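You operate a simulated robot arm through the tools that you are given. There is no shell and no other tool. Be economical: measure what you need, move in short steps, check, and stop when the job is done.

Carry out the task below with a simulated robot arm. There is one attempt and no reset: what you move stays moved.

TASK
Take the clean tote on the top of the board stand and put it away on the top of the workbench. Then take the yellow peg tray and leave it on the blue plate. Then fetch the slide block and set it on top of the empty cartridge. Then put the block from the top of the packing table on the white plate. Then fetch the lint wad from the top of the packing table and set it on the shelf of the service table. Then fetch the purple tube and stand it on the top of the side table. Then take the orange tube and leave it on the shelf of the cooling stand. Then take the pad and put it on the low shelf of the packing table. The order counts. Set down upright: yellow peg tray, block, purple tube, orange tube.

The check looks at the end state, three seconds after you hand in, the way a careful person would. Anything else that was tipped, shoved, dropped, spilled or broken makes it a failure.

THE ROBOT
A 7-joint arm with a three-finger gripper on a trunk, on a base that drives. Base frame: it is fixed to the floor where the robot stands at the start and does not move with it; the origin is under the middle of the robot, x ahead of it, y to its left, z up; the surface under the hand at the start is at about z = 740. Readings come in mm, rad, newtons and seconds.
With the tool pointing down near the work surface it reaches from about 500 to 940 mm from the robot's upright axis, wherever it stands. Its first joint turns from -2.897 to 2.897 rad. Places, roughly: block (10x4x5 cm) [2900, 0, 900]; blue plate (13x13x2 cm) [800, 0, 700]; clean tote [500, 0, 750]; empty cartridge (5x5x9 cm) [500, -300, 800]; lint wad (6x5x4 cm) [2800, 0, 900]; low shelf of the packing table [2300, -200, 200]; orange tube (3x3x22 cm) [7400, -1300, 900]; pad (25x13x4 cm) [5900, -700, 900]; purple tube (3x3x23 cm) [7300, -1300, 900]; shelf of the cooling stand (24x40 cm) [4560, -320, 320]; shelf of the service table [300, 4000, 400]; slide block (5x4x4 cm) [1000, -200, 800]; top of the side table [3200, -2500, 800]; top of the workbench [-1300, -2300, 900]; white plate (13x13x2 cm) [2500, 0, 900]; yellow peg tray (7x7x9 cm) [800, -300, 800]. Payload 2.69 kg.
The TCP is the grasp point between the finger pads, 29 mm short of the fingertips. In the tool frame z runs along the fingers and y along their closing line. The gripper opens to 120 mm. The gripper's body begins 78 mm behind the TCP.
Orientation is that of the tool frame in the base frame, as a unit quaternion [x, y, z, w]. With the fingers straight down and closing along the base's y, the tool's x points along the base's -x, its y along +y and its z along -z.

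THE INTERFACE
- The arm moves only by the tool arm_command. Its argument "deltas" is a list of rows, each a list of 7 numbers: the shift along the base's x, y, z in units of 50 mm (1.0 is 50 mm), then the turn, a rotation vector about the base's x, y, z in units of 6 degrees (1.0 is 6 degrees), then the opening, from 0 (shut) to 1 (fully open). In form: [[dx, dy, dz, wx, wy, wz, grip], ...]. A call has 1 to 8 rows; each row shifts and turns the commanded pose from where the row before left it. A call with a number of a shift or a turn outside -1 to 1 is refused whole. Rows are played at 5 a second. More than 50 mm and 0.15 rad between two rows, or a gripper value outside its range, and nothing of the call is played. Where a pose cannot be reached the arm comes as near as it can. A force on the tool above 40 N (or 10 N above the force at the start of the call, whichever is more), or a blocked arm, ends the call early, and 0.2 s more pass. Each finger halts on what it meets, pressing with about 40 N; the grip force reading is that of the motor and also rises with nothing between the fingers. The clock runs only during rows and for 0.2 s after the last one: add rows that do not move to give the fingers time. It gives the time, the measured TCP pose, the force on the tool (base axes), the opening and the grip force at its end, in the units of the frame above (readings bear some noise), with the torque about the TCP (base axes, N m) and any sound that the robot's microphone picked up, and new pictures: "show" is both (left out), scene, wrist or none.
- Cameras (640 x 400 px; columns grow to the right, rows downward): "scene" is now at [236.6, -22.3, 1267]; the picture's right is [-0.27, -0.96, 0.00], its down [-0.63, 0.18, -0.76] and it looks along [0.73, -0.20, -0.66] (base axes); focal length 287 px, centre (320, 200). "wrist" rides on the gripper at [63, 0, -104] in the tool frame; the picture's right is [0.00, 1.00, 0.00], its down [-0.83, 0.00, -0.56] and it looks along [-0.56, 0.00, 0.83] (tool axes); focal length 275 px, centre (320, 200).
- raise_lower(by): slides the trunk up (or, below 0, down) by that many mm; the arm and the scene camera ride with it, the base frame stays. It gives what a move gives, with no picture.
- base_move(legs): drives the robot by 1 to 6 legs, each [ahead, left, turn to the left] in mm, mm and rad, along the robot's own axes; the way and the turn of a leg run together, so that a leg with both is an arc; at most 1500 mm and 3.142 rad a leg. The arm and the cameras ride along, it lands a little off, and it stops where it bumps. It gives what a move gives, and a new picture of the scene camera.
- aim_head(pan, tilt): turns the head with the scene camera to pan (to the left, within 1.501 rad either way) and tilt (down, from -0.506 to 1.204), counted from straight ahead of the robot. It gives what a move gives, and a new picture of the scene camera.
- probe_pixels(camera, pixels): there is no depth. For up to 12 entries [column, row, z] of the newest picture of that camera ("zoom" is the newest enlarged one), the place [x, y] in the base frame at which the ray of that pixel passes the height z, good to about 3 mm. It takes no simulated time.
- zoom(camera, box): a new picture of the part [left, top, right, bottom] of that camera's present view, enlarged. It takes no simulated time.
- sign_off(): hands the job in; it is judged then, once.

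Go step by step. Measure first, check grasps and placings, and put right what went wrong. The budget is 322 turns and 360 pictures, counting those below and the enlarged ones. Unless the task says otherwise, let go and move clear before handing in, and close with one line.

The tools are called after "Request:" as a command line: name --pt "numbers of a row" for each row, then --argument value for the rest, lists and objects as JSON in quotes. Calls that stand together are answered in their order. arm_command: Moves the arm, as the interface text tells. Its arguments: {"type":"object","properties":{"deltas":{"type":"array"},"show":{"type":"string","enum":["both","scene","wrist","none"]}},"required":["deltas"]} The other tools are called the same way: raise_lower (by) slides the trunk up or down; base_move (legs) drives the base; aim_head (pan, tilt) turns the head that bears the scene camera; probe_pixels (camera, pixels) gives the place at which the rays of pixels pass given heights; zoom (camera, box) takes an enlarged picture of a part of a camera's view; sign_off () hands the job in.

At the start:

```text
time_s: 0.0
eef_pos: [536.8, -201.8, 974.6]
orientation: [0.0, 1.0, 0.0, -0.001]
ft_force: [-0.5, 0.4, 1.2]
torque: [-0.01, 0.0, 0.0]
width: 119.9
gripper_force: 0.0
trunk travel left (down, up): [-525.0, 88.0]
robot x, y, heading: [-2.6, -2.5, 0.0]
head pan, tilt: [-0.274, 0.714]
```

scene: 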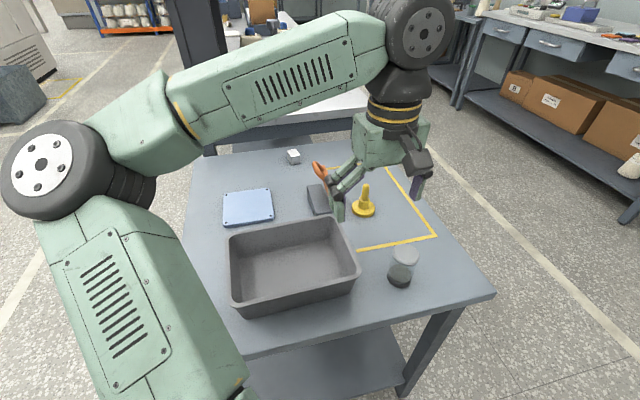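
wrist: 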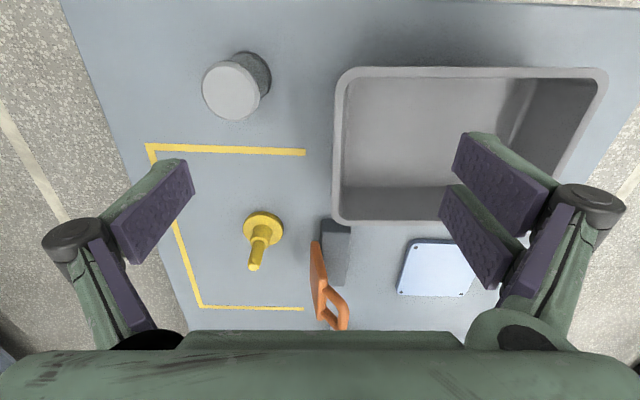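

The scene shows the tote (230-360, 217-318), blue plate (248,207), yellow peg tray (363,203), white slide block (293,156), grey cartridge (402,265) on the board stand. I measure them first.

Request:
zoom --camera "scene" --box '[180, 130, 500, 330]'

Request:
probe_pixels --camera "wrist" --pixels '[[336, 72, 840], [606, 72, 840], [334, 222, 840], [562, 210, 840], [230, 90, 830], [262, 228, 740], [400, 295, 750], [410, 240, 750], [474, 293, 750], [346, 188, 740], [358, 285, 740]]'

Request:
probe_pixels --camera "scene" --pixels '[[229, 237, 840], [339, 217, 840], [360, 270, 840], [232, 305, 740], [239, 316, 740], [355, 292, 740], [399, 282, 740], [363, 212, 740], [293, 161, 740], [223, 225, 745], [272, 219, 745], [400, 255, 830]]'

```text
2.00 times, centred on (340, 230) of scene
```

zoom: 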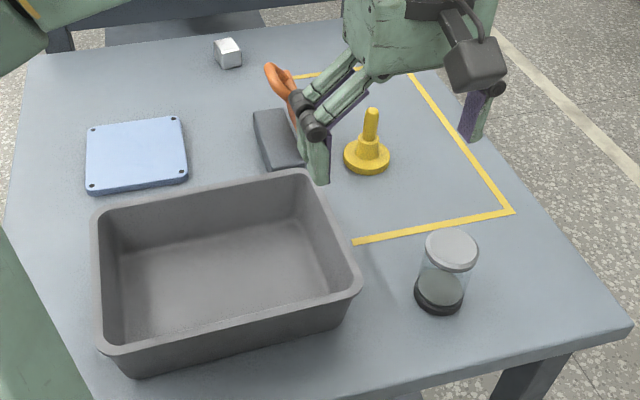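

```text
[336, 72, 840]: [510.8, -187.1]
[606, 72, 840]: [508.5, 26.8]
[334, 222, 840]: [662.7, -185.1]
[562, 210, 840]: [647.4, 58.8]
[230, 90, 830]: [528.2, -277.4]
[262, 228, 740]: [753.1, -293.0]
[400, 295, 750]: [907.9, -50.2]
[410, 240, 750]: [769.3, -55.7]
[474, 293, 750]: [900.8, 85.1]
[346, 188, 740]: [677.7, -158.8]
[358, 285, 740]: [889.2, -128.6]
```

```text
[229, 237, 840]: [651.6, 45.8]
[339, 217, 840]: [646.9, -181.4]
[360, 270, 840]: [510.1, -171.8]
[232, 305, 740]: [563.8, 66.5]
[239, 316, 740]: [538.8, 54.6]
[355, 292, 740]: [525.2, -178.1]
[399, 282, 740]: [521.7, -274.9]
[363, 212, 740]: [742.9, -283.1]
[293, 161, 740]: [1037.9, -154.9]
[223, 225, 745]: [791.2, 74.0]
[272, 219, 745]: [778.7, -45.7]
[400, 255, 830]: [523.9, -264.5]
```

The tote spans about x 505–655, y -185–55, rim near z 830. Before grasping I look around to learn the driving space.

Request:
aim_head --pan -1.5 --tilt 0.35

Request:
aim_head --pan 1.5 --tilt 0.35

Request:
aim_head --pan -0.5 --tilt 0.25

```text
time_s: 1.4
eef_pos: [538.4, -199.8, 974.3]
orientation: [-0.001, 1.0, 0.0, 0.0]
ft_force: [0.3, 0.0, 0.0]
torque: [-0.04, -0.01, 0.0]
width: 119.9
gripper_force: 0.0
trunk travel left (down, up): [-525.0, 88.0]
robot x, y, heading: [1.1, -1.2, 0.0]
head pan, tilt: [-1.499, 0.351]
```

scene: 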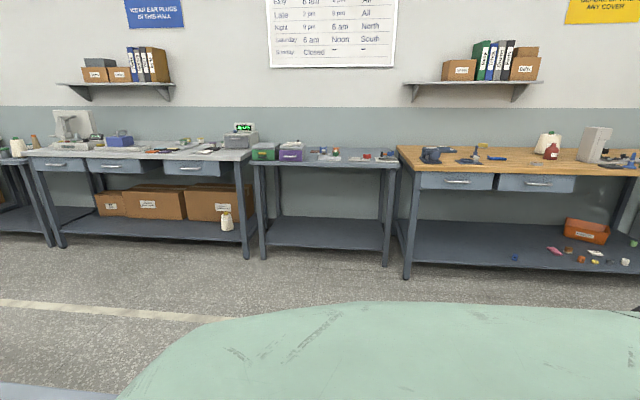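

```text
time_s: 4.0
eef_pos: [536.7, -200.6, 974.9]
orientation: [0.001, 1.0, 0.0, 0.001]
ft_force: [1.1, -1.0, -0.6]
torque: [-0.02, -0.02, -0.02]
width: 120.0
gripper_force: 0.1
trunk travel left (down, up): [-525.0, 88.0]
robot x, y, heading: [-0.3, 2.8, -0.004]
head pan, tilt: [1.499, 0.351]
```

scene: 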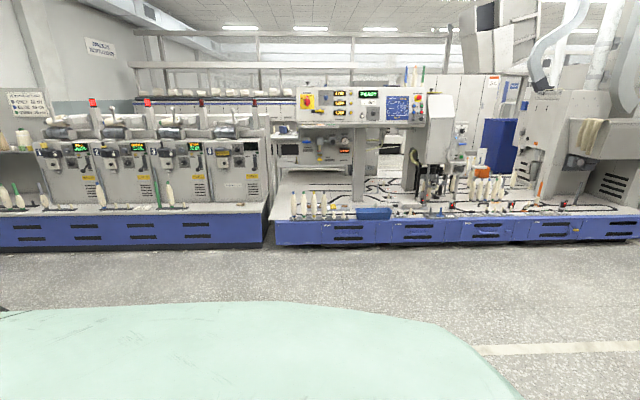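

```text
time_s: 6.0
eef_pos: [536.9, -200.6, 974.9]
orientation: [0.001, 1.0, -0.001, 0.0]
ft_force: [0.1, 0.6, 0.9]
torque: [0.02, 0.0, 0.03]
width: 120.2
gripper_force: 0.1
trunk travel left (down, up): [-525.0, 88.0]
robot x, y, heading: [-2.9, 0.4, -0.003]
head pan, tilt: [-0.499, 0.25]
```

scene: 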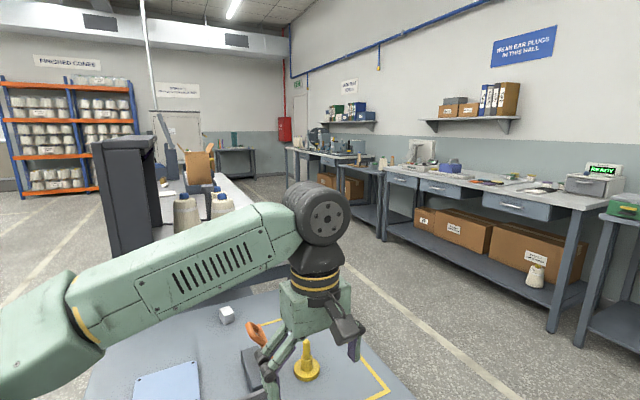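

The right wall holds the benches; the wooden-top one (right of the first view) is at x≈-1300. I back the base up 120 mm so the tote's near wall is in comfortable reach, then look down.

Request:
base_move --legs '[[-120, 0, 0]]'

Request:
aim_head --pan -0.1 --tilt 0.75

```text
time_s: 7.2
eef_pos: [416.4, -201.1, 974.7]
orientation: [0.003, 1.0, 0.0, 0.0]
ft_force: [-0.5, -0.7, 0.3]
torque: [-0.02, 0.01, -0.01]
width: 119.8
gripper_force: 0.1
trunk travel left (down, up): [-525.0, 88.0]
robot x, y, heading: [-118.4, -0.5, -0.005]
head pan, tilt: [-0.499, 0.25]
```

scene: 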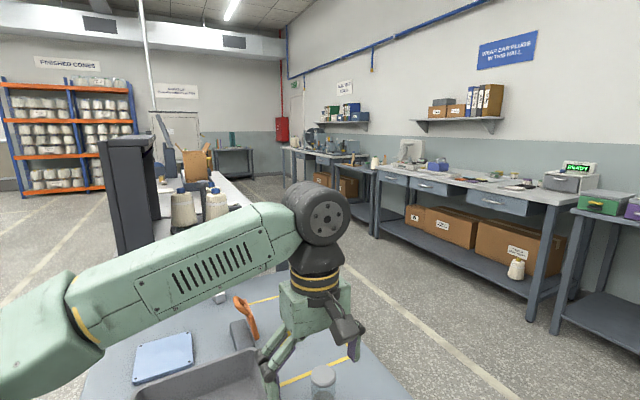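

```text
time_s: 8.1
eef_pos: [418.1, -202.4, 974.0]
orientation: [0.001, 1.0, 0.0, 0.001]
ft_force: [1.2, 1.4, 0.3]
torque: [0.0, 0.01, 0.03]
width: 120.1
gripper_force: 0.1
trunk travel left (down, up): [-525.0, 88.0]
robot x, y, heading: [-117.7, 0.4, 0.002]
head pan, tilt: [-0.099, 0.75]
```

scene: 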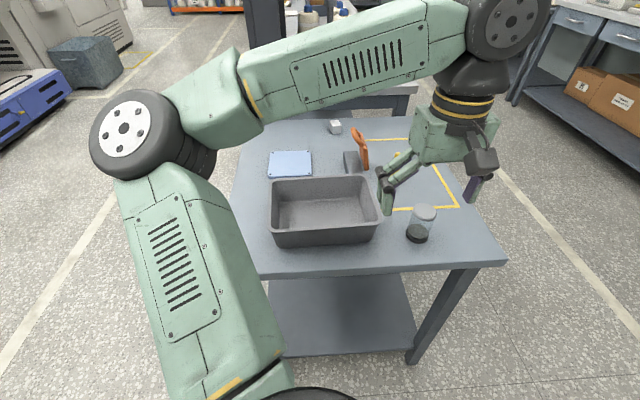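

The whole tote is visible now (270-382, 175-248). I measure its rim and turn the gripper 90° while moving above the near wall.

Request:
probe_pixels --camera "scene" --pixels '[[270, 178, 830], [366, 175, 830], [382, 221, 830], [272, 233, 830], [275, 248, 740], [376, 241, 740], [327, 228, 830], [327, 229, 840], [320, 177, 830]]'

Request:
arm_command --pt "0.3 0.35 0 0 0 1 0.6" --pt "0.3 0.35 0 0 0 1 0.6" --pt "0.3 0.35 0 0 0 1 0.6" --pt "0.3 0.35 0 0 0 1 0.6" --pt "0.3 0.35 0 0 0 1 0.6" --pt "0.3 0.35 0 0 0 1 0.6" --pt "0 0.35 0 0 0 1 0.6" --pt "0 0.35 0 0 0 1 0.6" --show "none"

Request:
arm_command --pt "0 0 0 0 0 1 0.6" --pt "0 0 0 0 0 1 0.6" --pt "0 0 0 0 0 1 0.6" --pt "0 0 0 0 0 1 0.6" --pt "0 0 0 0 0 1 0.6" --pt "0 0 0 0 0 1 0.6" --pt "0 0 0 0 0 1 0.6" --pt "0 0 0 0 0 0 0.6"

```text
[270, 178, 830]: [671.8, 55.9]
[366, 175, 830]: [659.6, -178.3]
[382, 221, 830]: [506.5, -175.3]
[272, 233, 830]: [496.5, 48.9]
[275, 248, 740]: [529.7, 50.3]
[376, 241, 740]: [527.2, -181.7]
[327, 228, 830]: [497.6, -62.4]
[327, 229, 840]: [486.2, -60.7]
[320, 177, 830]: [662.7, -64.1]
```

```text
time_s: 9.9
eef_pos: [508.4, -58.8, 975.5]
orientation: [-0.406, 0.914, -0.001, 0.0]
ft_force: [0.0, -1.2, -0.2]
torque: [0.0, -0.01, 0.02]
width: 71.7
gripper_force: 0.0
trunk travel left (down, up): [-525.0, 88.0]
robot x, y, heading: [-121.3, -0.3, 0.001]
head pan, tilt: [-0.099, 0.75]
```

```text
time_s: 11.7
eef_pos: [508.0, -61.5, 974.6]
orientation: [-0.707, 0.708, 0.0, 0.001]
ft_force: [0.3, 0.2, 0.8]
torque: [0.01, -0.01, 0.02]
width: 72.0
gripper_force: 0.0
trunk travel left (down, up): [-525.0, 88.0]
robot x, y, heading: [-119.6, 3.7, -0.003]
head pan, tilt: [-0.099, 0.75]
```

scene: 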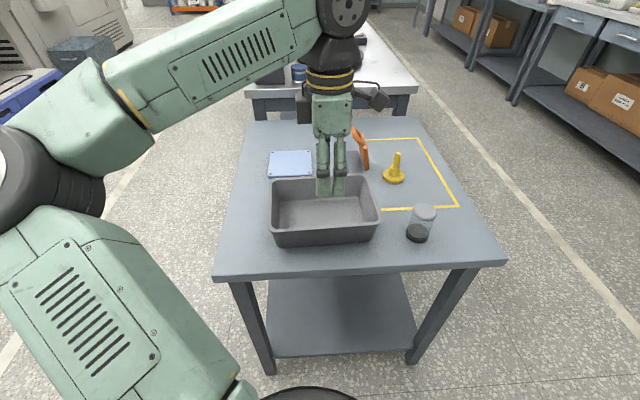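
wrist: 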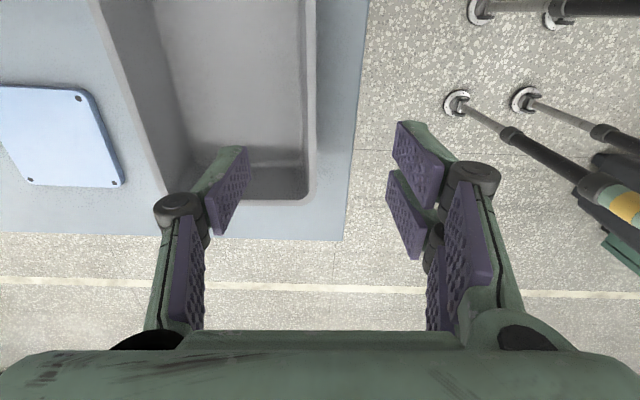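

The tool is aligned with the near wall; the wall rim shows at columns ~303-317 in the wrist view. I measure its x.

Request:
probe_pixels --camera "wrist" --pixels '[[303, 100, 830], [316, 100, 830], [303, 20, 830], [316, 20, 830], [308, 195, 830], [105, 100, 830], [100, 5, 830]]'

Request:
zoom --camera "wrist" --box '[200, 0, 420, 240]'

Request:
zoom --camera "scene" --box '[240, 150, 420, 262]'

```text
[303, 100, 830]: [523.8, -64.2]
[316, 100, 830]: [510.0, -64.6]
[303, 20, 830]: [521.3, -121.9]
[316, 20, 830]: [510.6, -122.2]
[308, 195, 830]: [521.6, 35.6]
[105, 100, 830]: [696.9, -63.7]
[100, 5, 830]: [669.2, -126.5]
```

```text
1.67 times, centred on (310, 120) of wrist
```

zoom: 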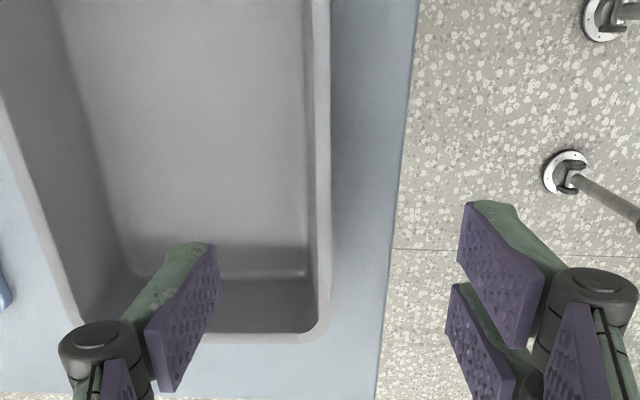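

```text
3.56 times, centred on (330, 206) of scene
```

zoom: 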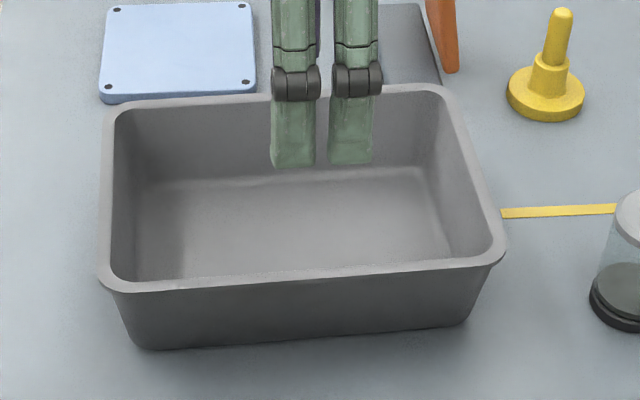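

The near wall lip runs x≈510-523 with rim z≈820, sloping inward ~10°. I tilt the tool 9° to match and descend with the fingers straddling it at y≈-62.

Request:
arm_command --pt "0.05 0 -0.4 0 -0.75 0 0.6" --pt "0.05 0 -0.8 0 -0.75 0 0.6" --pt "0.04 0 -0.8 0 0 0 0.6" --pt "0.04 0 -0.8 0 0 0 0.6" --pt "0 0 0 0 0 0 0.6"

```text
time_s: 12.9
eef_pos: [517.5, -64.1, 834.1]
orientation: [-0.704, 0.706, -0.056, 0.056]
ft_force: [-0.7, -0.8, 0.1]
torque: [0.02, 0.01, 0.01]
width: 72.1
gripper_force: 0.1
trunk travel left (down, up): [-525.0, 88.0]
robot x, y, heading: [-121.6, 0.6, 0.002]
head pan, tilt: [-0.099, 0.75]
```

scene: 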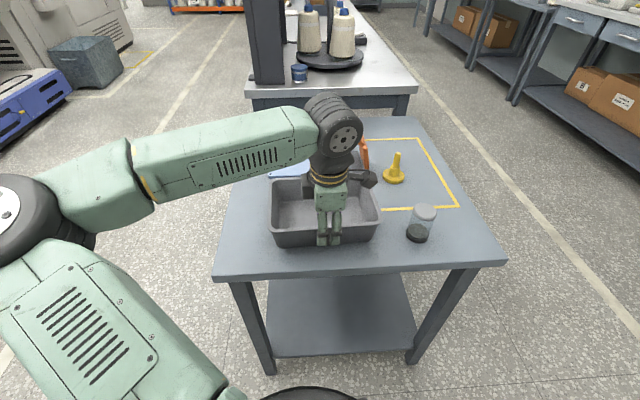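
wrist: 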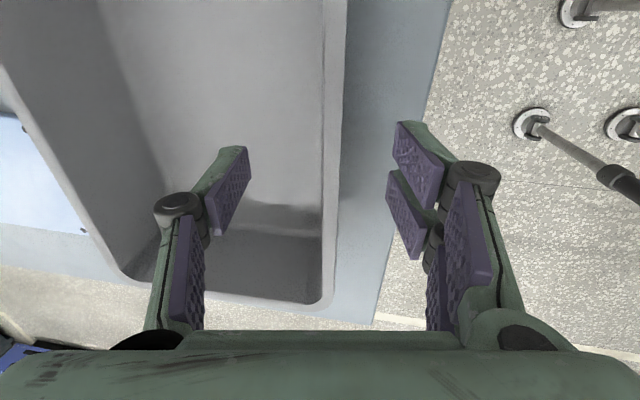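

The wall lies between the fingers. I go down 30 mm and close.

Request:
arm_command --pt "0 0 -0.3 0 0 0 0.6" --pt "0 0 -0.3 0 0 0 0.6" --pt "0 0 0 0 0 0 0" --pt "0 0 0 0 0 0 0" --pt "0 0 0 0 0 0 0" --pt "0 0 0 0 0 0 0" --pt "0 0 0 0 0 0 0"

```text
time_s: 14.5
eef_pos: [517.5, -61.9, 805.5]
orientation: [-0.704, 0.706, -0.055, 0.055]
ft_force: [-1.1, 0.4, -0.1]
torque: [-0.02, 0.3, -0.01]
width: 6.2
gripper_force: 21.9
trunk travel left (down, up): [-525.0, 88.0]
robot x, y, heading: [-119.2, 1.8, -0.001]
head pan, tilt: [-0.099, 0.75]
```

scene: 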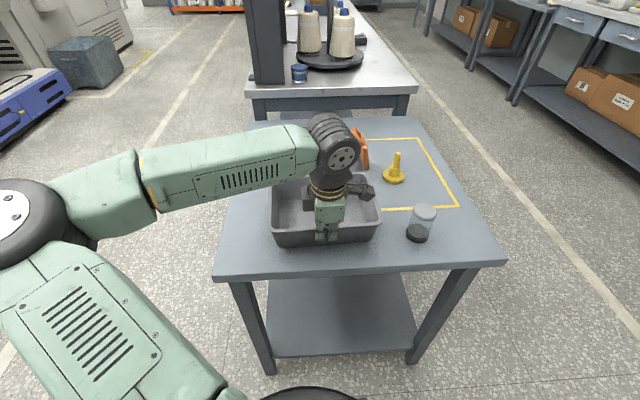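
wrist: 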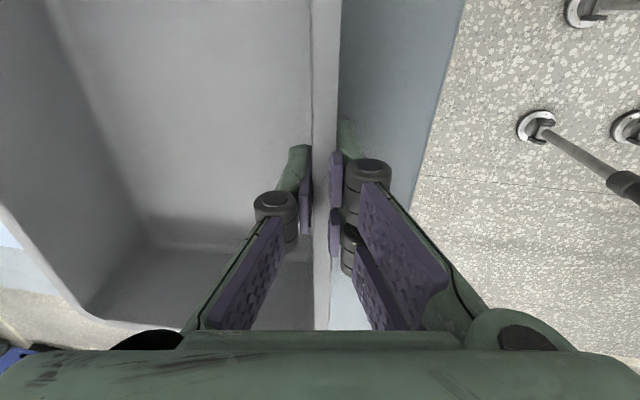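

Gripped (6.2 mm wall). I wait a touch and lift.

Request:
arm_command --pt "0 0 0 0 0 0 0" --pt "0 0 0.2 0 0 0 0" --pt "0 0 0.4 0 0 0 0" --pt "0 0 0.6 0 0 0 0" --pt "0 0 0.6 0 0 0 0" --pt "0 0 0 0 0 0 0"

```text
time_s: 15.9
eef_pos: [516.6, -62.4, 895.3]
orientation: [-0.704, 0.706, -0.055, 0.056]
ft_force: [-0.2, -0.4, -3.3]
torque: [0.02, 0.31, 0.02]
width: 6.2
gripper_force: 33.5
trunk travel left (down, up): [-525.0, 88.0]
robot x, y, heading: [-117.0, 0.5, 0.003]
head pan, tilt: [-0.099, 0.75]
```

scene: 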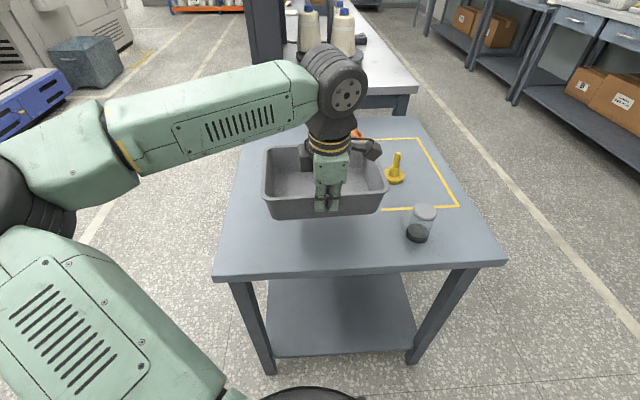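
wrist: 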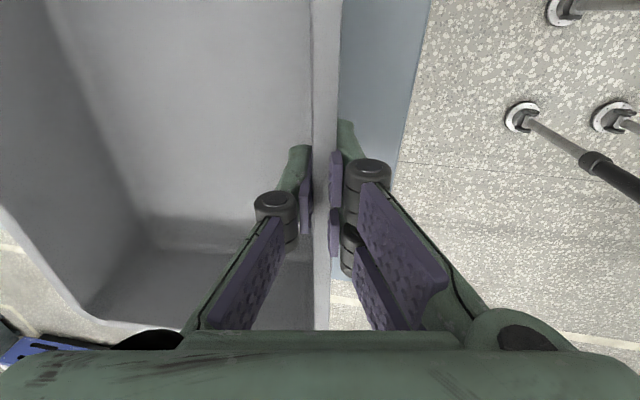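

Tote held level and light (3 N). I raise it, back away and turn toward the workbench.

Request:
raise_lower --by 85

Request:
arm_command --pt "0 0 0.6 0 0 0 0" --pt "0 0 0.8 0 0 0 0" --pt "0 0 0.8 0 0 0 0" --pt "0 0 0.8 0 0 0 0" --pt "0 0 0 0 0 0 0" --show "none"

Request:
base_move --legs '[[-500, 0, 0], [0, 0, -1.571]]'

Request:
aim_head --pan -0.3 --tilt 0.35

```text
time_s: 17.1
eef_pos: [516.7, -61.6, 979.6]
orientation: [-0.703, 0.706, -0.056, 0.056]
ft_force: [-0.1, -0.4, -3.8]
torque: [-0.03, 0.31, -0.02]
width: 5.9
gripper_force: 33.9
trunk travel left (down, up): [-610.0, 3.0]
robot x, y, heading: [-120.2, 0.8, -0.001]
head pan, tilt: [-0.099, 0.75]
```

```text
time_s: 18.3
eef_pos: [518.5, -62.1, 1131.8]
orientation: [-0.703, 0.706, -0.055, 0.055]
ft_force: [-0.7, -0.6, -4.5]
torque: [0.05, 0.25, 0.01]
width: 5.9
gripper_force: 33.1
trunk travel left (down, up): [-610.0, 3.0]
robot x, y, heading: [-119.8, -0.6, -0.001]
head pan, tilt: [-0.099, 0.75]
```

```text
time_s: 25.2
eef_pos: [-666.2, -641.0, 1130.6]
orientation: [-0.018, 0.997, -0.079, 0.001]
ft_force: [0.1, 0.1, -2.5]
torque: [0.27, 0.03, -0.01]
width: 5.7
gripper_force: 33.1
trunk travel left (down, up): [-610.0, 3.0]
robot x, y, heading: [-627.8, 1.2, -1.533]
head pan, tilt: [-0.099, 0.75]
```

scene: 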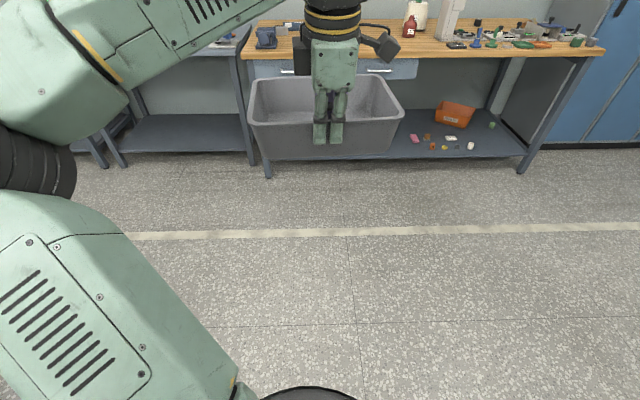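

```text
time_s: 26.0
eef_pos: [-665.2, -640.2, 1131.0]
orientation: [-0.018, 0.997, -0.078, 0.001]
ft_force: [-0.6, -0.1, -3.0]
torque: [0.3, 0.04, -0.04]
width: 5.8
gripper_force: 33.2
trunk travel left (down, up): [-610.0, 3.0]
robot x, y, heading: [-626.3, 1.4, -1.531]
head pan, tilt: [-0.3, 0.351]
```

scene: 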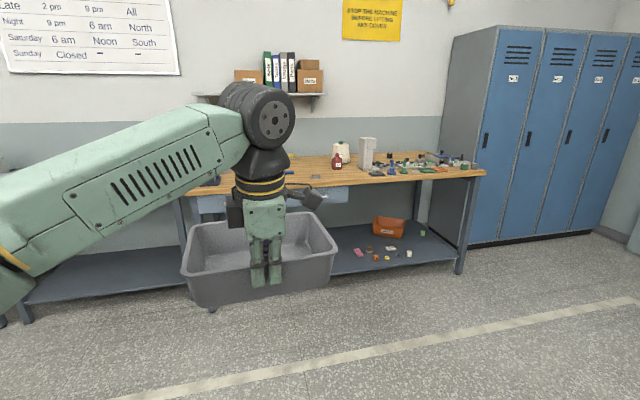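

The workbench is ahead to the right. I zoom onto its top to find a free patch.

Request:
zoom --camera "scene" --box '[180, 130, 500, 330]'

Request:
probe_pixels --camera "scene" --pixels '[[485, 171, 900], [330, 185, 900], [193, 191, 900], [475, 161, 900], [314, 178, 900], [337, 168, 900], [376, 173, 900], [459, 272, 0], [212, 310, 0], [365, 168, 900], [392, 172, 900]]'

```text
2.00 times, centred on (340, 230) of scene
```

zoom: 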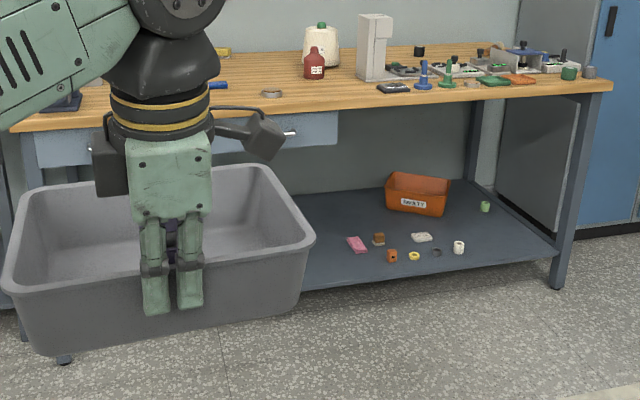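

```text
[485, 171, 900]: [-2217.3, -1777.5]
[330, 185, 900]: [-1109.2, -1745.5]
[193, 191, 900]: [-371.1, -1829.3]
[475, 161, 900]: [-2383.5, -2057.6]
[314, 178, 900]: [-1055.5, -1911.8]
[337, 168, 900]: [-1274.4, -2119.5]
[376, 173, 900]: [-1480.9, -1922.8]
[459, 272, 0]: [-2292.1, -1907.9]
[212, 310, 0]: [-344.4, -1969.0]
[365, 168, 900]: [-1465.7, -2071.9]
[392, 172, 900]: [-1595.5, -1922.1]
```

There's free front space around x -1110 to -1430 between the small ring and the grey device. I drive nearer and look from above.

Request:
base_move --legs '[[0, 0, -0.039], [850, -580, 0]]'

Request:
aim_head --pan 0.0 --tilt 0.6

```text
time_s: 31.7
eef_pos: [-1277.3, -1477.8, 1130.8]
orientation: [0.004, 0.997, -0.078, 0.0]
ft_force: [0.0, -0.4, -3.4]
torque: [0.28, -0.03, 0.03]
width: 6.3
gripper_force: 33.5
trunk travel left (down, up): [-610.0, 3.0]
robot x, y, heading: [-1210.8, -834.5, -1.579]
head pan, tilt: [-0.3, 0.351]
```

scene: 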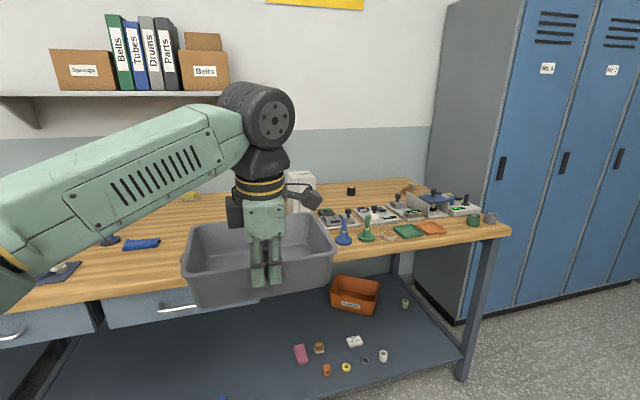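

```text
time_s: 32.5
eef_pos: [-1277.4, -1476.6, 1132.0]
orientation: [0.004, 0.997, -0.079, -0.001]
ft_force: [-0.3, -0.2, -2.9]
torque: [0.27, 0.02, 0.02]
width: 6.1
gripper_force: 33.1
trunk travel left (down, up): [-610.0, 3.0]
robot x, y, heading: [-1213.9, -840.3, -1.576]
head pan, tilt: [0.0, 0.6]
```

scene: 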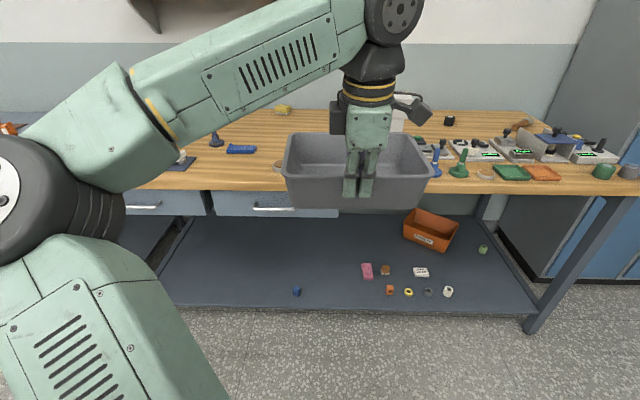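

Request:
zoom --camera "scene" --box '[140, 80, 460, 280]'

Request:
probe_pixels --camera "scene" --pixels '[[228, 150, 900], [257, 151, 900], [277, 167, 900], [135, 188, 900], [240, 190, 900], [440, 195, 900], [437, 177, 900], [170, 168, 900], [217, 146, 900], [285, 108, 900], [600, 195, 900]]'

```text
2.00 times, centred on (300, 180) of scene
```

zoom: 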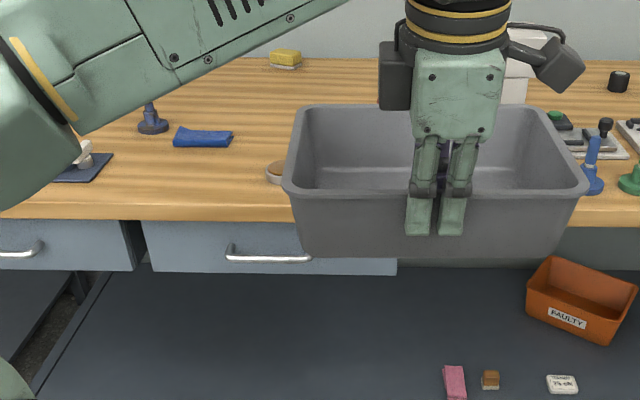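

```text
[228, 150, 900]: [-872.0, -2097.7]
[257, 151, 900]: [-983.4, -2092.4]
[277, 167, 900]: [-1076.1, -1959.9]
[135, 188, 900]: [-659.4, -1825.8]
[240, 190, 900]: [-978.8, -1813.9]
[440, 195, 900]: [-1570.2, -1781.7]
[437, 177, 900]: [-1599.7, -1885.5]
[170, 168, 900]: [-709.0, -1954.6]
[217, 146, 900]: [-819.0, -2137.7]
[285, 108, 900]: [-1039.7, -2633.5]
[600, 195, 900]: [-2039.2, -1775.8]
```

Patch x≈-1160…-1395 behind the front edge (y≈-1830) is free. I drive forward 400 mm.

Request:
base_move --legs '[[400, 0, 0]]'

Request:
aim_head --pan 0.0 --tilt 0.9

```text
time_s: 35.0
eef_pos: [-1278.1, -1879.4, 1130.5]
orientation: [0.003, 0.997, -0.079, 0.0]
ft_force: [-0.1, 0.2, -3.8]
torque: [0.31, 0.03, 0.01]
width: 6.0
gripper_force: 33.3
trunk travel left (down, up): [-610.0, 3.0]
robot x, y, heading: [-1215.8, -1238.6, -1.573]
head pan, tilt: [0.0, 0.6]
```

scene: 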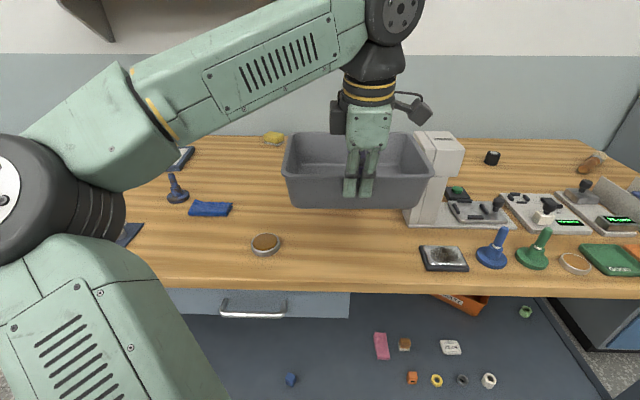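

```text
time_s: 35.8
eef_pos: [-1276.9, -1879.1, 1131.0]
orientation: [0.003, 0.997, -0.079, -0.001]
ft_force: [-0.1, 0.0, -4.3]
torque: [0.29, -0.02, 0.0]
width: 6.0
gripper_force: 33.6
trunk travel left (down, up): [-610.0, 3.0]
robot x, y, heading: [-1214.8, -1236.3, -1.581]
head pan, tilt: [0.0, 0.901]
```

scene: 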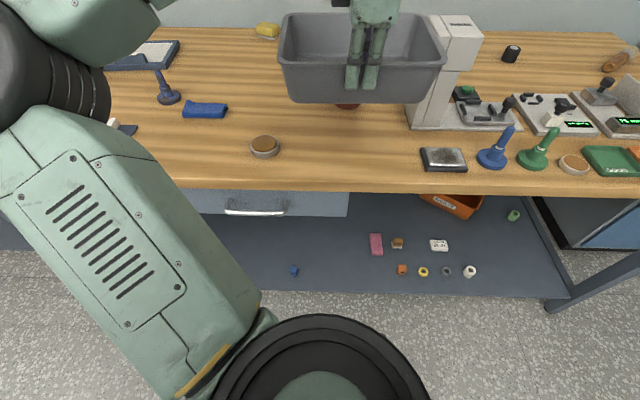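

Request:
probe_pixels --camera "scene" --pixels '[[281, 148, 885], [421, 170, 885], [345, 107, 885], [335, 188, 885], [335, 188, 870], [410, 125, 885], [250, 150, 885], [421, 150, 885], [330, 102, 885]]'

Request:
aim_head --pan 0.25 --tilt 0.6

```text
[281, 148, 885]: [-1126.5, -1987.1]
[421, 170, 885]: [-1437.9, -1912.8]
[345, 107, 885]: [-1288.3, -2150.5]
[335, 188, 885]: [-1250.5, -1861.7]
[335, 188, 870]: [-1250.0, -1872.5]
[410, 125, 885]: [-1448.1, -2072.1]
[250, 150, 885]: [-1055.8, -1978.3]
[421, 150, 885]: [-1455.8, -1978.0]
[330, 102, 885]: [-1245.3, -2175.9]
```

```text
time_s: 36.6
eef_pos: [-1277.4, -1878.7, 1131.6]
orientation: [0.003, 0.997, -0.079, 0.0]
ft_force: [-0.4, -0.4, -3.0]
torque: [0.26, -0.01, 0.03]
width: 6.0
gripper_force: 33.9
trunk travel left (down, up): [-610.0, 3.0]
robot x, y, heading: [-1213.7, -1243.7, -1.58]
head pan, tilt: [0.25, 0.6]
```

scene: 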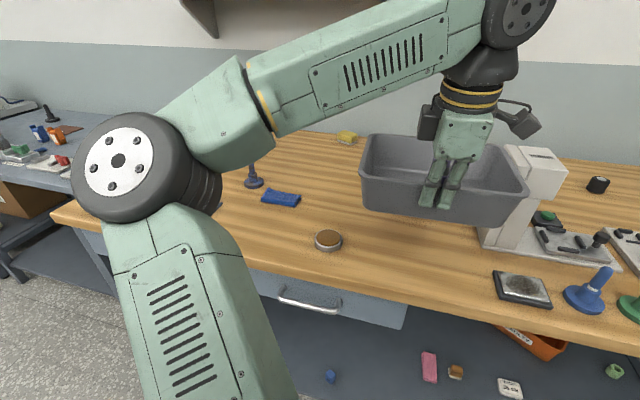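

Free rectangle x -1130…-1438, y -1865…-2100. I set TCP y≈-1895 and lower to just above the top.

Request:
arm_command --pt "-0.14 -0.3 -0.4 0 0 0 0" --pt "0 0 -0.7 0 0 0 0" --pt "0 0 -0.7 0 0 0 0" --pt "0 0 -0.7 0 0 0 0" --pt "0 0 -0.4 0 0 0 0" --pt "0 0 0 0 0 0 0"

```text
time_s: 38.0
eef_pos: [-1284.2, -1893.6, 985.9]
orientation: [0.003, 0.997, -0.079, 0.0]
ft_force: [-0.5, 0.2, -4.1]
torque: [0.31, -0.02, -0.01]
width: 6.0
gripper_force: 34.3
trunk travel left (down, up): [-610.0, 3.0]
robot x, y, heading: [-1214.6, -1239.4, -1.578]
head pan, tilt: [0.25, 0.6]
```

scene: 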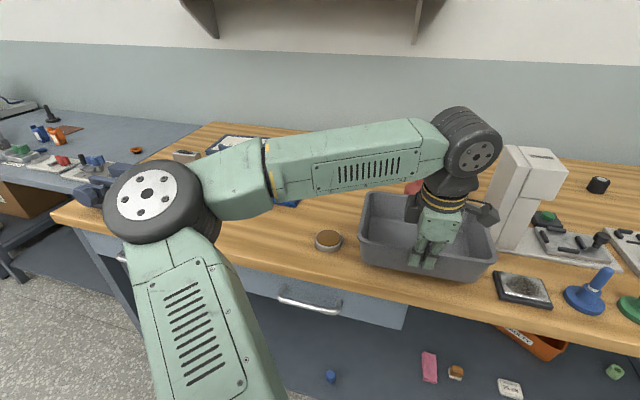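
wrist: 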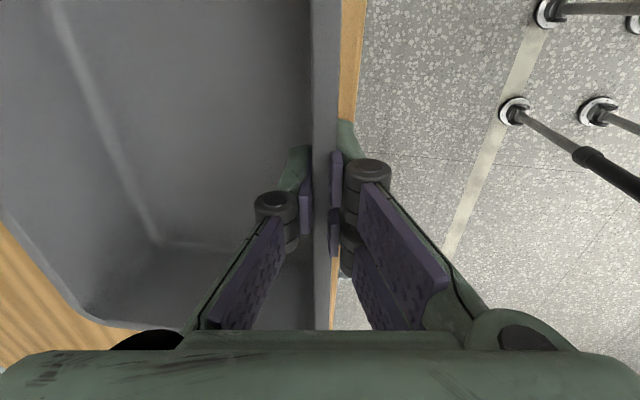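

Edge of the wood shows just outside the near wall; I advance 12 mm more and lower in small steps.

Request:
arm_command --pt "0 -0.24 -0.1 0 0 0 0" --pt "0 0 -0.16 0 0 0 0" --pt "0 0 -0.16 0 0 0 0" --pt "0 0 -0.1 0 0 0 0" --pt "0 0 -0.1 0 0 0 0" --pt "0 0 0 0 0 0 0"

```text
time_s: 39.4
eef_pos: [-1284.3, -1904.8, 955.3]
orientation: [0.003, 0.997, -0.079, 0.0]
ft_force: [-0.3, 0.0, -3.8]
torque: [0.32, -0.03, -0.01]
width: 5.9
gripper_force: 32.9
trunk travel left (down, up): [-610.0, 3.0]
robot x, y, heading: [-1213.7, -1240.4, -1.574]
head pan, tilt: [0.25, 0.6]
```

scene: 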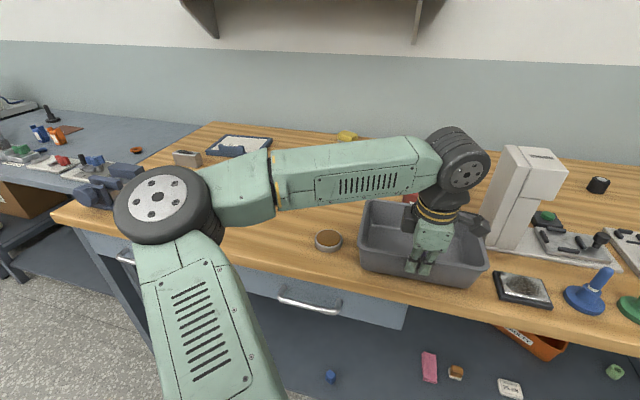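
wrist: 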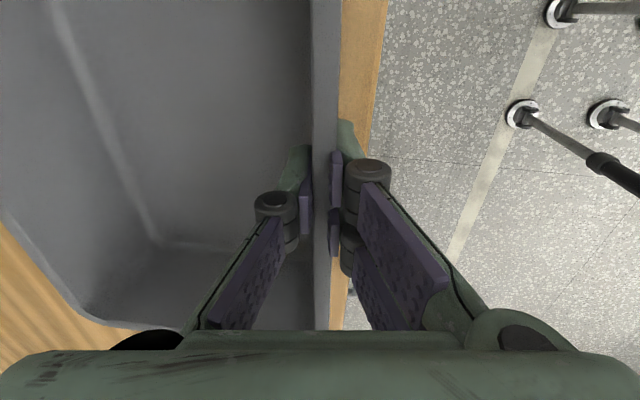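

Request:
arm_command --pt "0 0 -0.08 0 0 0 0" --pt "0 0 -0.08 0 0 0 0" --pt "0 0 -0.08 0 0 0 0" --pt "0 0 0 0 0 0 0" --show "none"

```text
time_s: 40.4
eef_pos: [-1284.7, -1905.0, 944.3]
orientation: [0.003, 0.997, -0.08, 0.0]
ft_force: [0.9, -0.4, 5.1]
torque: [0.2, -0.12, 0.01]
width: 6.0
gripper_force: 33.6
trunk travel left (down, up): [-610.0, 3.0]
robot x, y, heading: [-1212.9, -1241.0, -1.578]
head pan, tilt: [0.25, 0.6]
```

Force flipped from -4 to +5 N: contact with the bench (tote bottom). I open slightly, then fully clear upward.

Request:
arm_command --pt "0 0 0 0 0 0 0.2" --pt "0 0 0 0 0 0 0.3" --pt "0 0 0 0 0 0 0.4" --pt "0 0 0 0 0 0 0.4" --pt "0 0 0 0 0 0 0.4"

```text
time_s: 41.6
eef_pos: [-1282.8, -1905.2, 944.5]
orientation: [0.003, 0.997, -0.078, 0.0]
ft_force: [0.6, -0.3, 0.2]
torque: [-0.03, -0.02, -0.02]
width: 48.1
gripper_force: 0.0
trunk travel left (down, up): [-610.0, 3.0]
robot x, y, heading: [-1216.5, -1240.2, -1.575]
head pan, tilt: [0.25, 0.6]
```

scene: 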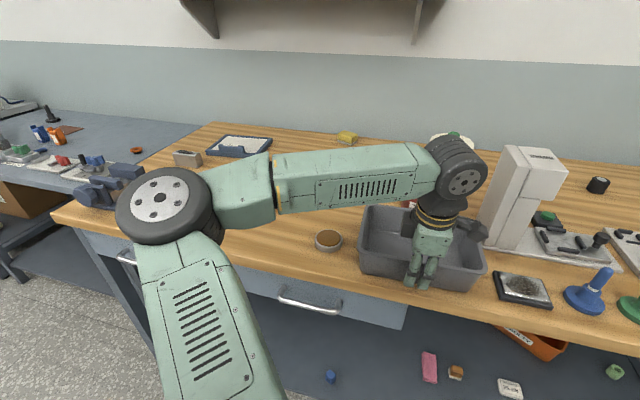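
wrist: 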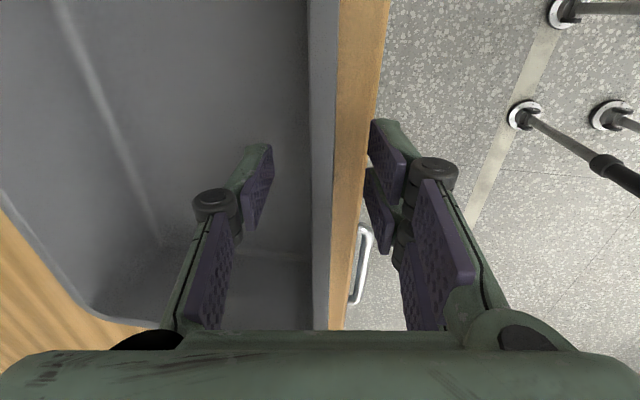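

The tote stands released. I lift clear, level and turn the gripper back, and check.

Request:
arm_command --pt "0 0 0.6 0 0 0 0.4" --pt "0 0 1 0 0 0 0.4" --pt "0 0 1 0 0 0 0.4" --pt "0 0 1 0 0 0 0.4" --pt "0 0 0 0 0 0 0.4" --show "none"

Request:
base_move --legs '[[-700, 0, 0]]'

Request:
zoom --camera "scene" --box '[180, 100, 500, 300]'

```text
time_s: 42.8
eef_pos: [-1284.3, -1904.5, 1123.5]
orientation: [0.002, 0.997, -0.078, 0.0]
ft_force: [0.3, -0.2, -0.1]
torque: [-0.03, -0.01, 0.03]
width: 47.8
gripper_force: 0.1
trunk travel left (down, up): [-610.0, 3.0]
robot x, y, heading: [-1218.1, -1239.9, -1.577]
head pan, tilt: [0.25, 0.6]
```

```text
time_s: 46.7
eef_pos: [-1286.9, -1196.8, 1122.3]
orientation: [0.014, 0.997, -0.078, -0.001]
ft_force: [-0.2, 0.0, 0.0]
torque: [0.02, 0.0, 0.0]
width: 48.0
gripper_force: 0.1
trunk travel left (down, up): [-610.0, 3.0]
robot x, y, heading: [-1205.6, -534.5, -1.599]
head pan, tilt: [0.25, 0.6]
```

scene: 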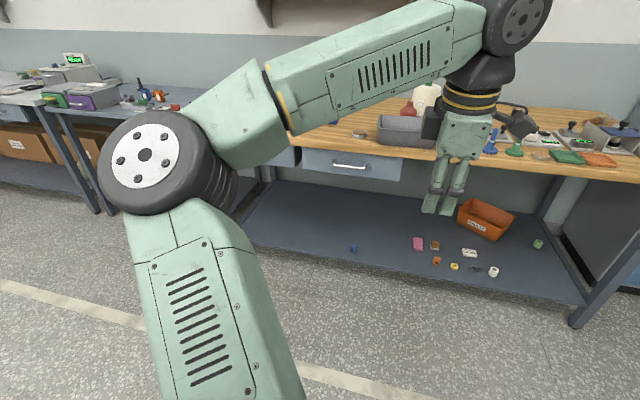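

```text
2.00 times, centred on (340, 200) of scene
```

zoom: 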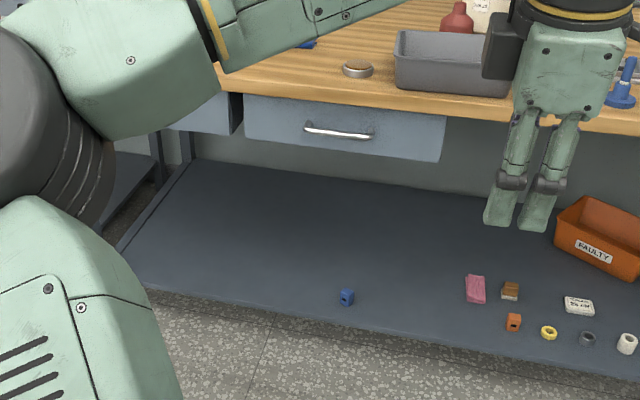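

Tote sits fine on the bench. I turn back and drive to the board stand, then restore the gripper orientation.

Request:
base_move --legs '[[0, 0, 1.599], [1080, 400, 0]]'

Request:
arm_command --pt "0 0 0 0 0.75 0 0.6" --pt "0 0 0 0 0.75 0 0.6" --pt "0 0 0 0 0 -1 0.6" --pt "0 0 0 0 0 -1 0.6" --pt "0 0 0 0 0 -1 0.6" --pt "0 0 0 0 0 -1 0.6" --pt "0 0 0 0 0 -1 0.6" --pt "0 0 0 0 0 -1 0.6" --show "none"

Request:
arm_command --pt "0 0 0 0 0 -1 0.6" --pt "0 0 0 0 0 -1 0.6" --pt "0 0 0 0 0 -1 0.6" --pt "0 0 0 0 0 -1 0.6" --pt "0 0 0 0 0 -1 0.6" --pt "0 0 0 0 0 -1 0.6" --pt "0 0 0 0 0 -1 0.6" --pt "0 0 0 0 0 -1 0.6" --show "none"

Request:
aim_head --pan -0.2 --tilt 0.7

```text
time_s: 56.5
eef_pos: [554.1, -254.5, 1122.0]
orientation: [-0.69, 0.719, -0.056, 0.054]
ft_force: [1.6, 0.0, 0.4]
torque: [0.01, -0.02, 0.01]
width: 48.0
gripper_force: 0.0
trunk travel left (down, up): [-610.0, 3.0]
robot x, y, heading: [-102.4, -160.3, -0.04]
head pan, tilt: [0.25, 0.6]
```

scene: 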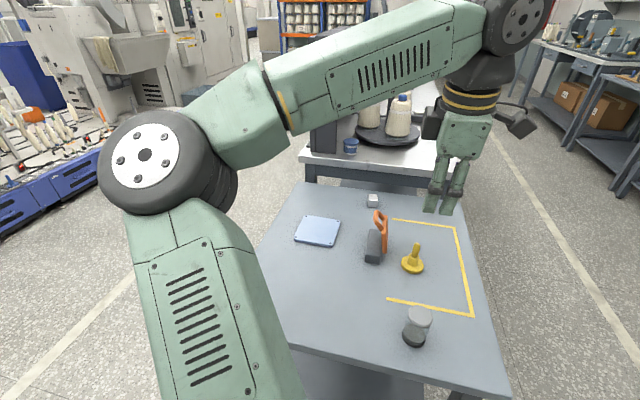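

```text
time_s: 58.3
eef_pos: [555.0, -254.4, 1122.1]
orientation: [-0.435, 0.901, -0.001, -0.003]
ft_force: [0.4, -0.5, -0.7]
torque: [0.02, 0.01, -0.02]
width: 72.2
gripper_force: 0.0
trunk travel left (down, up): [-610.0, 3.0]
robot x, y, heading: [-107.1, -160.1, -0.039]
head pan, tilt: [0.25, 0.6]
```

```text
time_s: 60.1
eef_pos: [554.1, -255.5, 1122.5]
orientation: [-0.031, 1.0, -0.001, -0.003]
ft_force: [0.6, -0.1, -0.4]
torque: [-0.01, 0.01, -0.02]
width: 71.9
gripper_force: 0.1
trunk travel left (down, up): [-610.0, 3.0]
robot x, y, heading: [-104.3, -161.2, -0.04]
head pan, tilt: [0.25, 0.6]
```

```text
time_s: 61.0
eef_pos: [554.9, -254.8, 1121.6]
orientation: [-0.032, 0.999, 0.0, -0.002]
ft_force: [-0.7, -0.3, 0.8]
torque: [0.01, 0.03, 0.02]
width: 72.3
gripper_force: 0.0
trunk travel left (down, up): [-610.0, 3.0]
robot x, y, heading: [-109.5, -159.6, -0.042]
head pan, tilt: [-0.201, 0.7]
```

scene: 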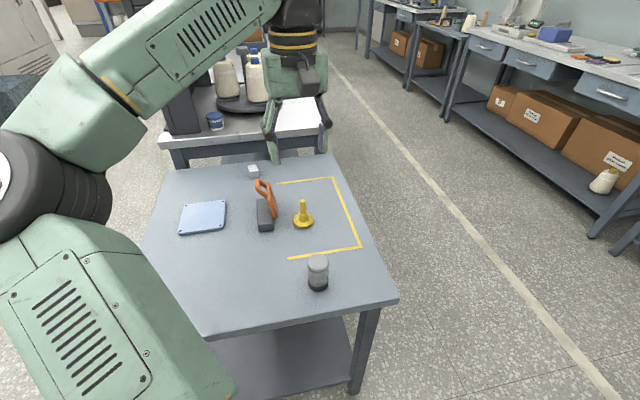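

All objects are clear on the stand. I straighten the base and move ahead to x≈50, then measure.

Request:
base_move --legs '[[0, 0, 0.04], [155, 30, 0]]'

Request:
aim_head --pan -0.1 --tilt 0.85

Request:
zoom --camera "scene" --box '[180, 100, 440, 300]'

```text
time_s: 62.8
eef_pos: [715.4, -196.2, 1122.7]
orientation: [-0.053, 0.999, 0.0, -0.004]
ft_force: [0.1, -0.7, -0.6]
torque: [-0.01, 0.04, -0.03]
width: 72.1
gripper_force: 0.0
trunk travel left (down, up): [-610.0, 3.0]
robot x, y, heading: [53.7, -132.6, 0.002]
head pan, tilt: [-0.201, 0.7]
```

scene: 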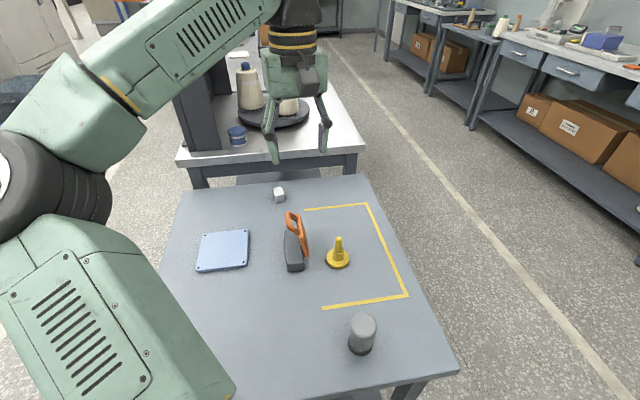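

```text
time_s: 63.5
eef_pos: [714.2, -197.0, 1122.4]
orientation: [-0.054, 0.999, -0.001, -0.003]
ft_force: [-0.4, 0.0, 0.6]
torque: [0.01, -0.02, 0.01]
width: 72.0
gripper_force: 0.0
trunk travel left (down, up): [-610.0, 3.0]
robot x, y, heading: [53.0, -130.7, 0.002]
head pan, tilt: [-0.099, 0.85]
```

scene: 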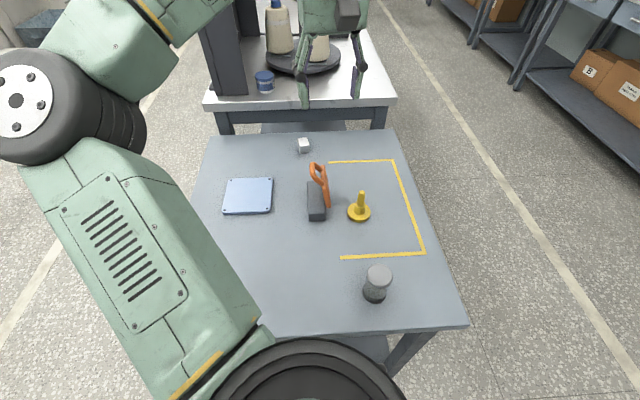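

```text
2.00 times, centred on (310, 200) of scene
```

zoom: 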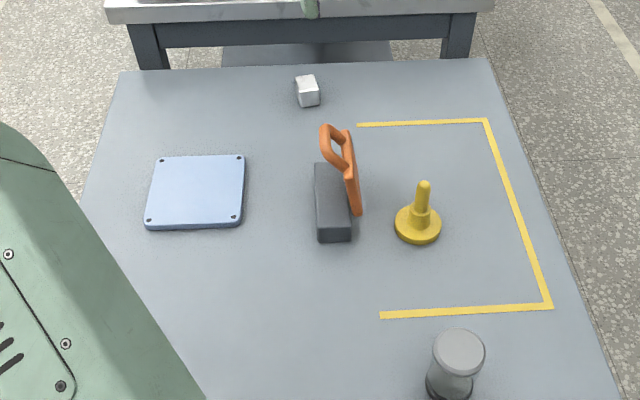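

Request:
probe_pixels --camera "zoom" --pixels '[[418, 225, 745], [424, 185, 830], [161, 157, 757], [241, 157, 757], [240, 224, 757], [149, 224, 757], [309, 105, 740], [306, 82, 780], [459, 352, 830], [450, 393, 740]]'

Request:
zoom --camera "scene" --box '[290, 130, 420, 310]'

Request:
arm_command --pt "0 -0.2 -0.2 0 0 -1.0 0.6" --pt "0 0 0 0 0 -0.05 0.6" --show "wrist"

```text
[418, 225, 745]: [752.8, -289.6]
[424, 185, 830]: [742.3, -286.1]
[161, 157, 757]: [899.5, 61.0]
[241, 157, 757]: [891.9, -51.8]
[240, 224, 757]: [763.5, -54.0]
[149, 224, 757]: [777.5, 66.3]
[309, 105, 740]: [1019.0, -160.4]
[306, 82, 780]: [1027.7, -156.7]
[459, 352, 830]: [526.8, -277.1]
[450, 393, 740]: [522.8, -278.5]
```

```text
2.22 times, centred on (355, 220) of scene
```

zoom: 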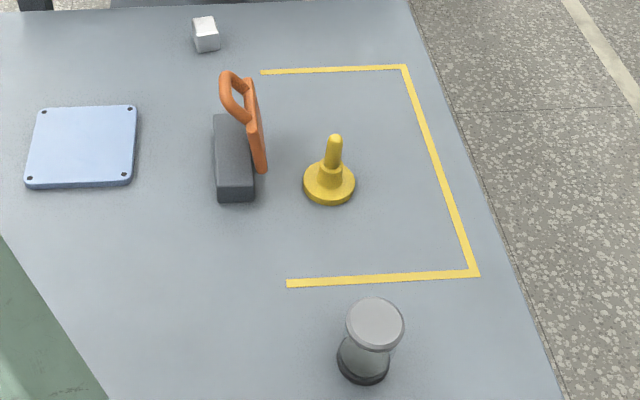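

```text
time_s: 64.1
eef_pos: [714.3, -205.2, 1113.9]
orientation: [0.003, 1.0, 0.0, -0.003]
ft_force: [0.2, -0.9, 0.2]
torque: [-0.01, -0.03, 0.03]
width: 72.0
gripper_force: 0.0
trunk travel left (down, up): [-610.0, 3.0]
robot x, y, heading: [49.5, -131.5, 0.003]
head pan, tilt: [-0.099, 0.85]
```

wrist: 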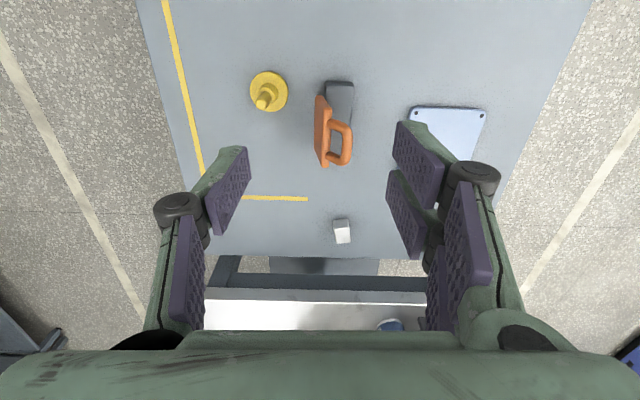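

Peg tray axis at ≈(751,-288), plate centre ≈(833,5). I move above the peg and descend.

Request:
arm_command --pt "0.37 -0.83 -0.8 0 0 0 0.5" --pt "0.37 -0.83 -1 0 0 0 0.5" --pt "0 0 -1 0 0 0 0.5" --pt "0 0 -1 0 0 0 0.5" --pt "0 0 -1 0 0 0 0.5" --pt "0 0 0 0 0 0 0.5"

```text
refused: row 1 steps farther than a row can; nothing moved
```

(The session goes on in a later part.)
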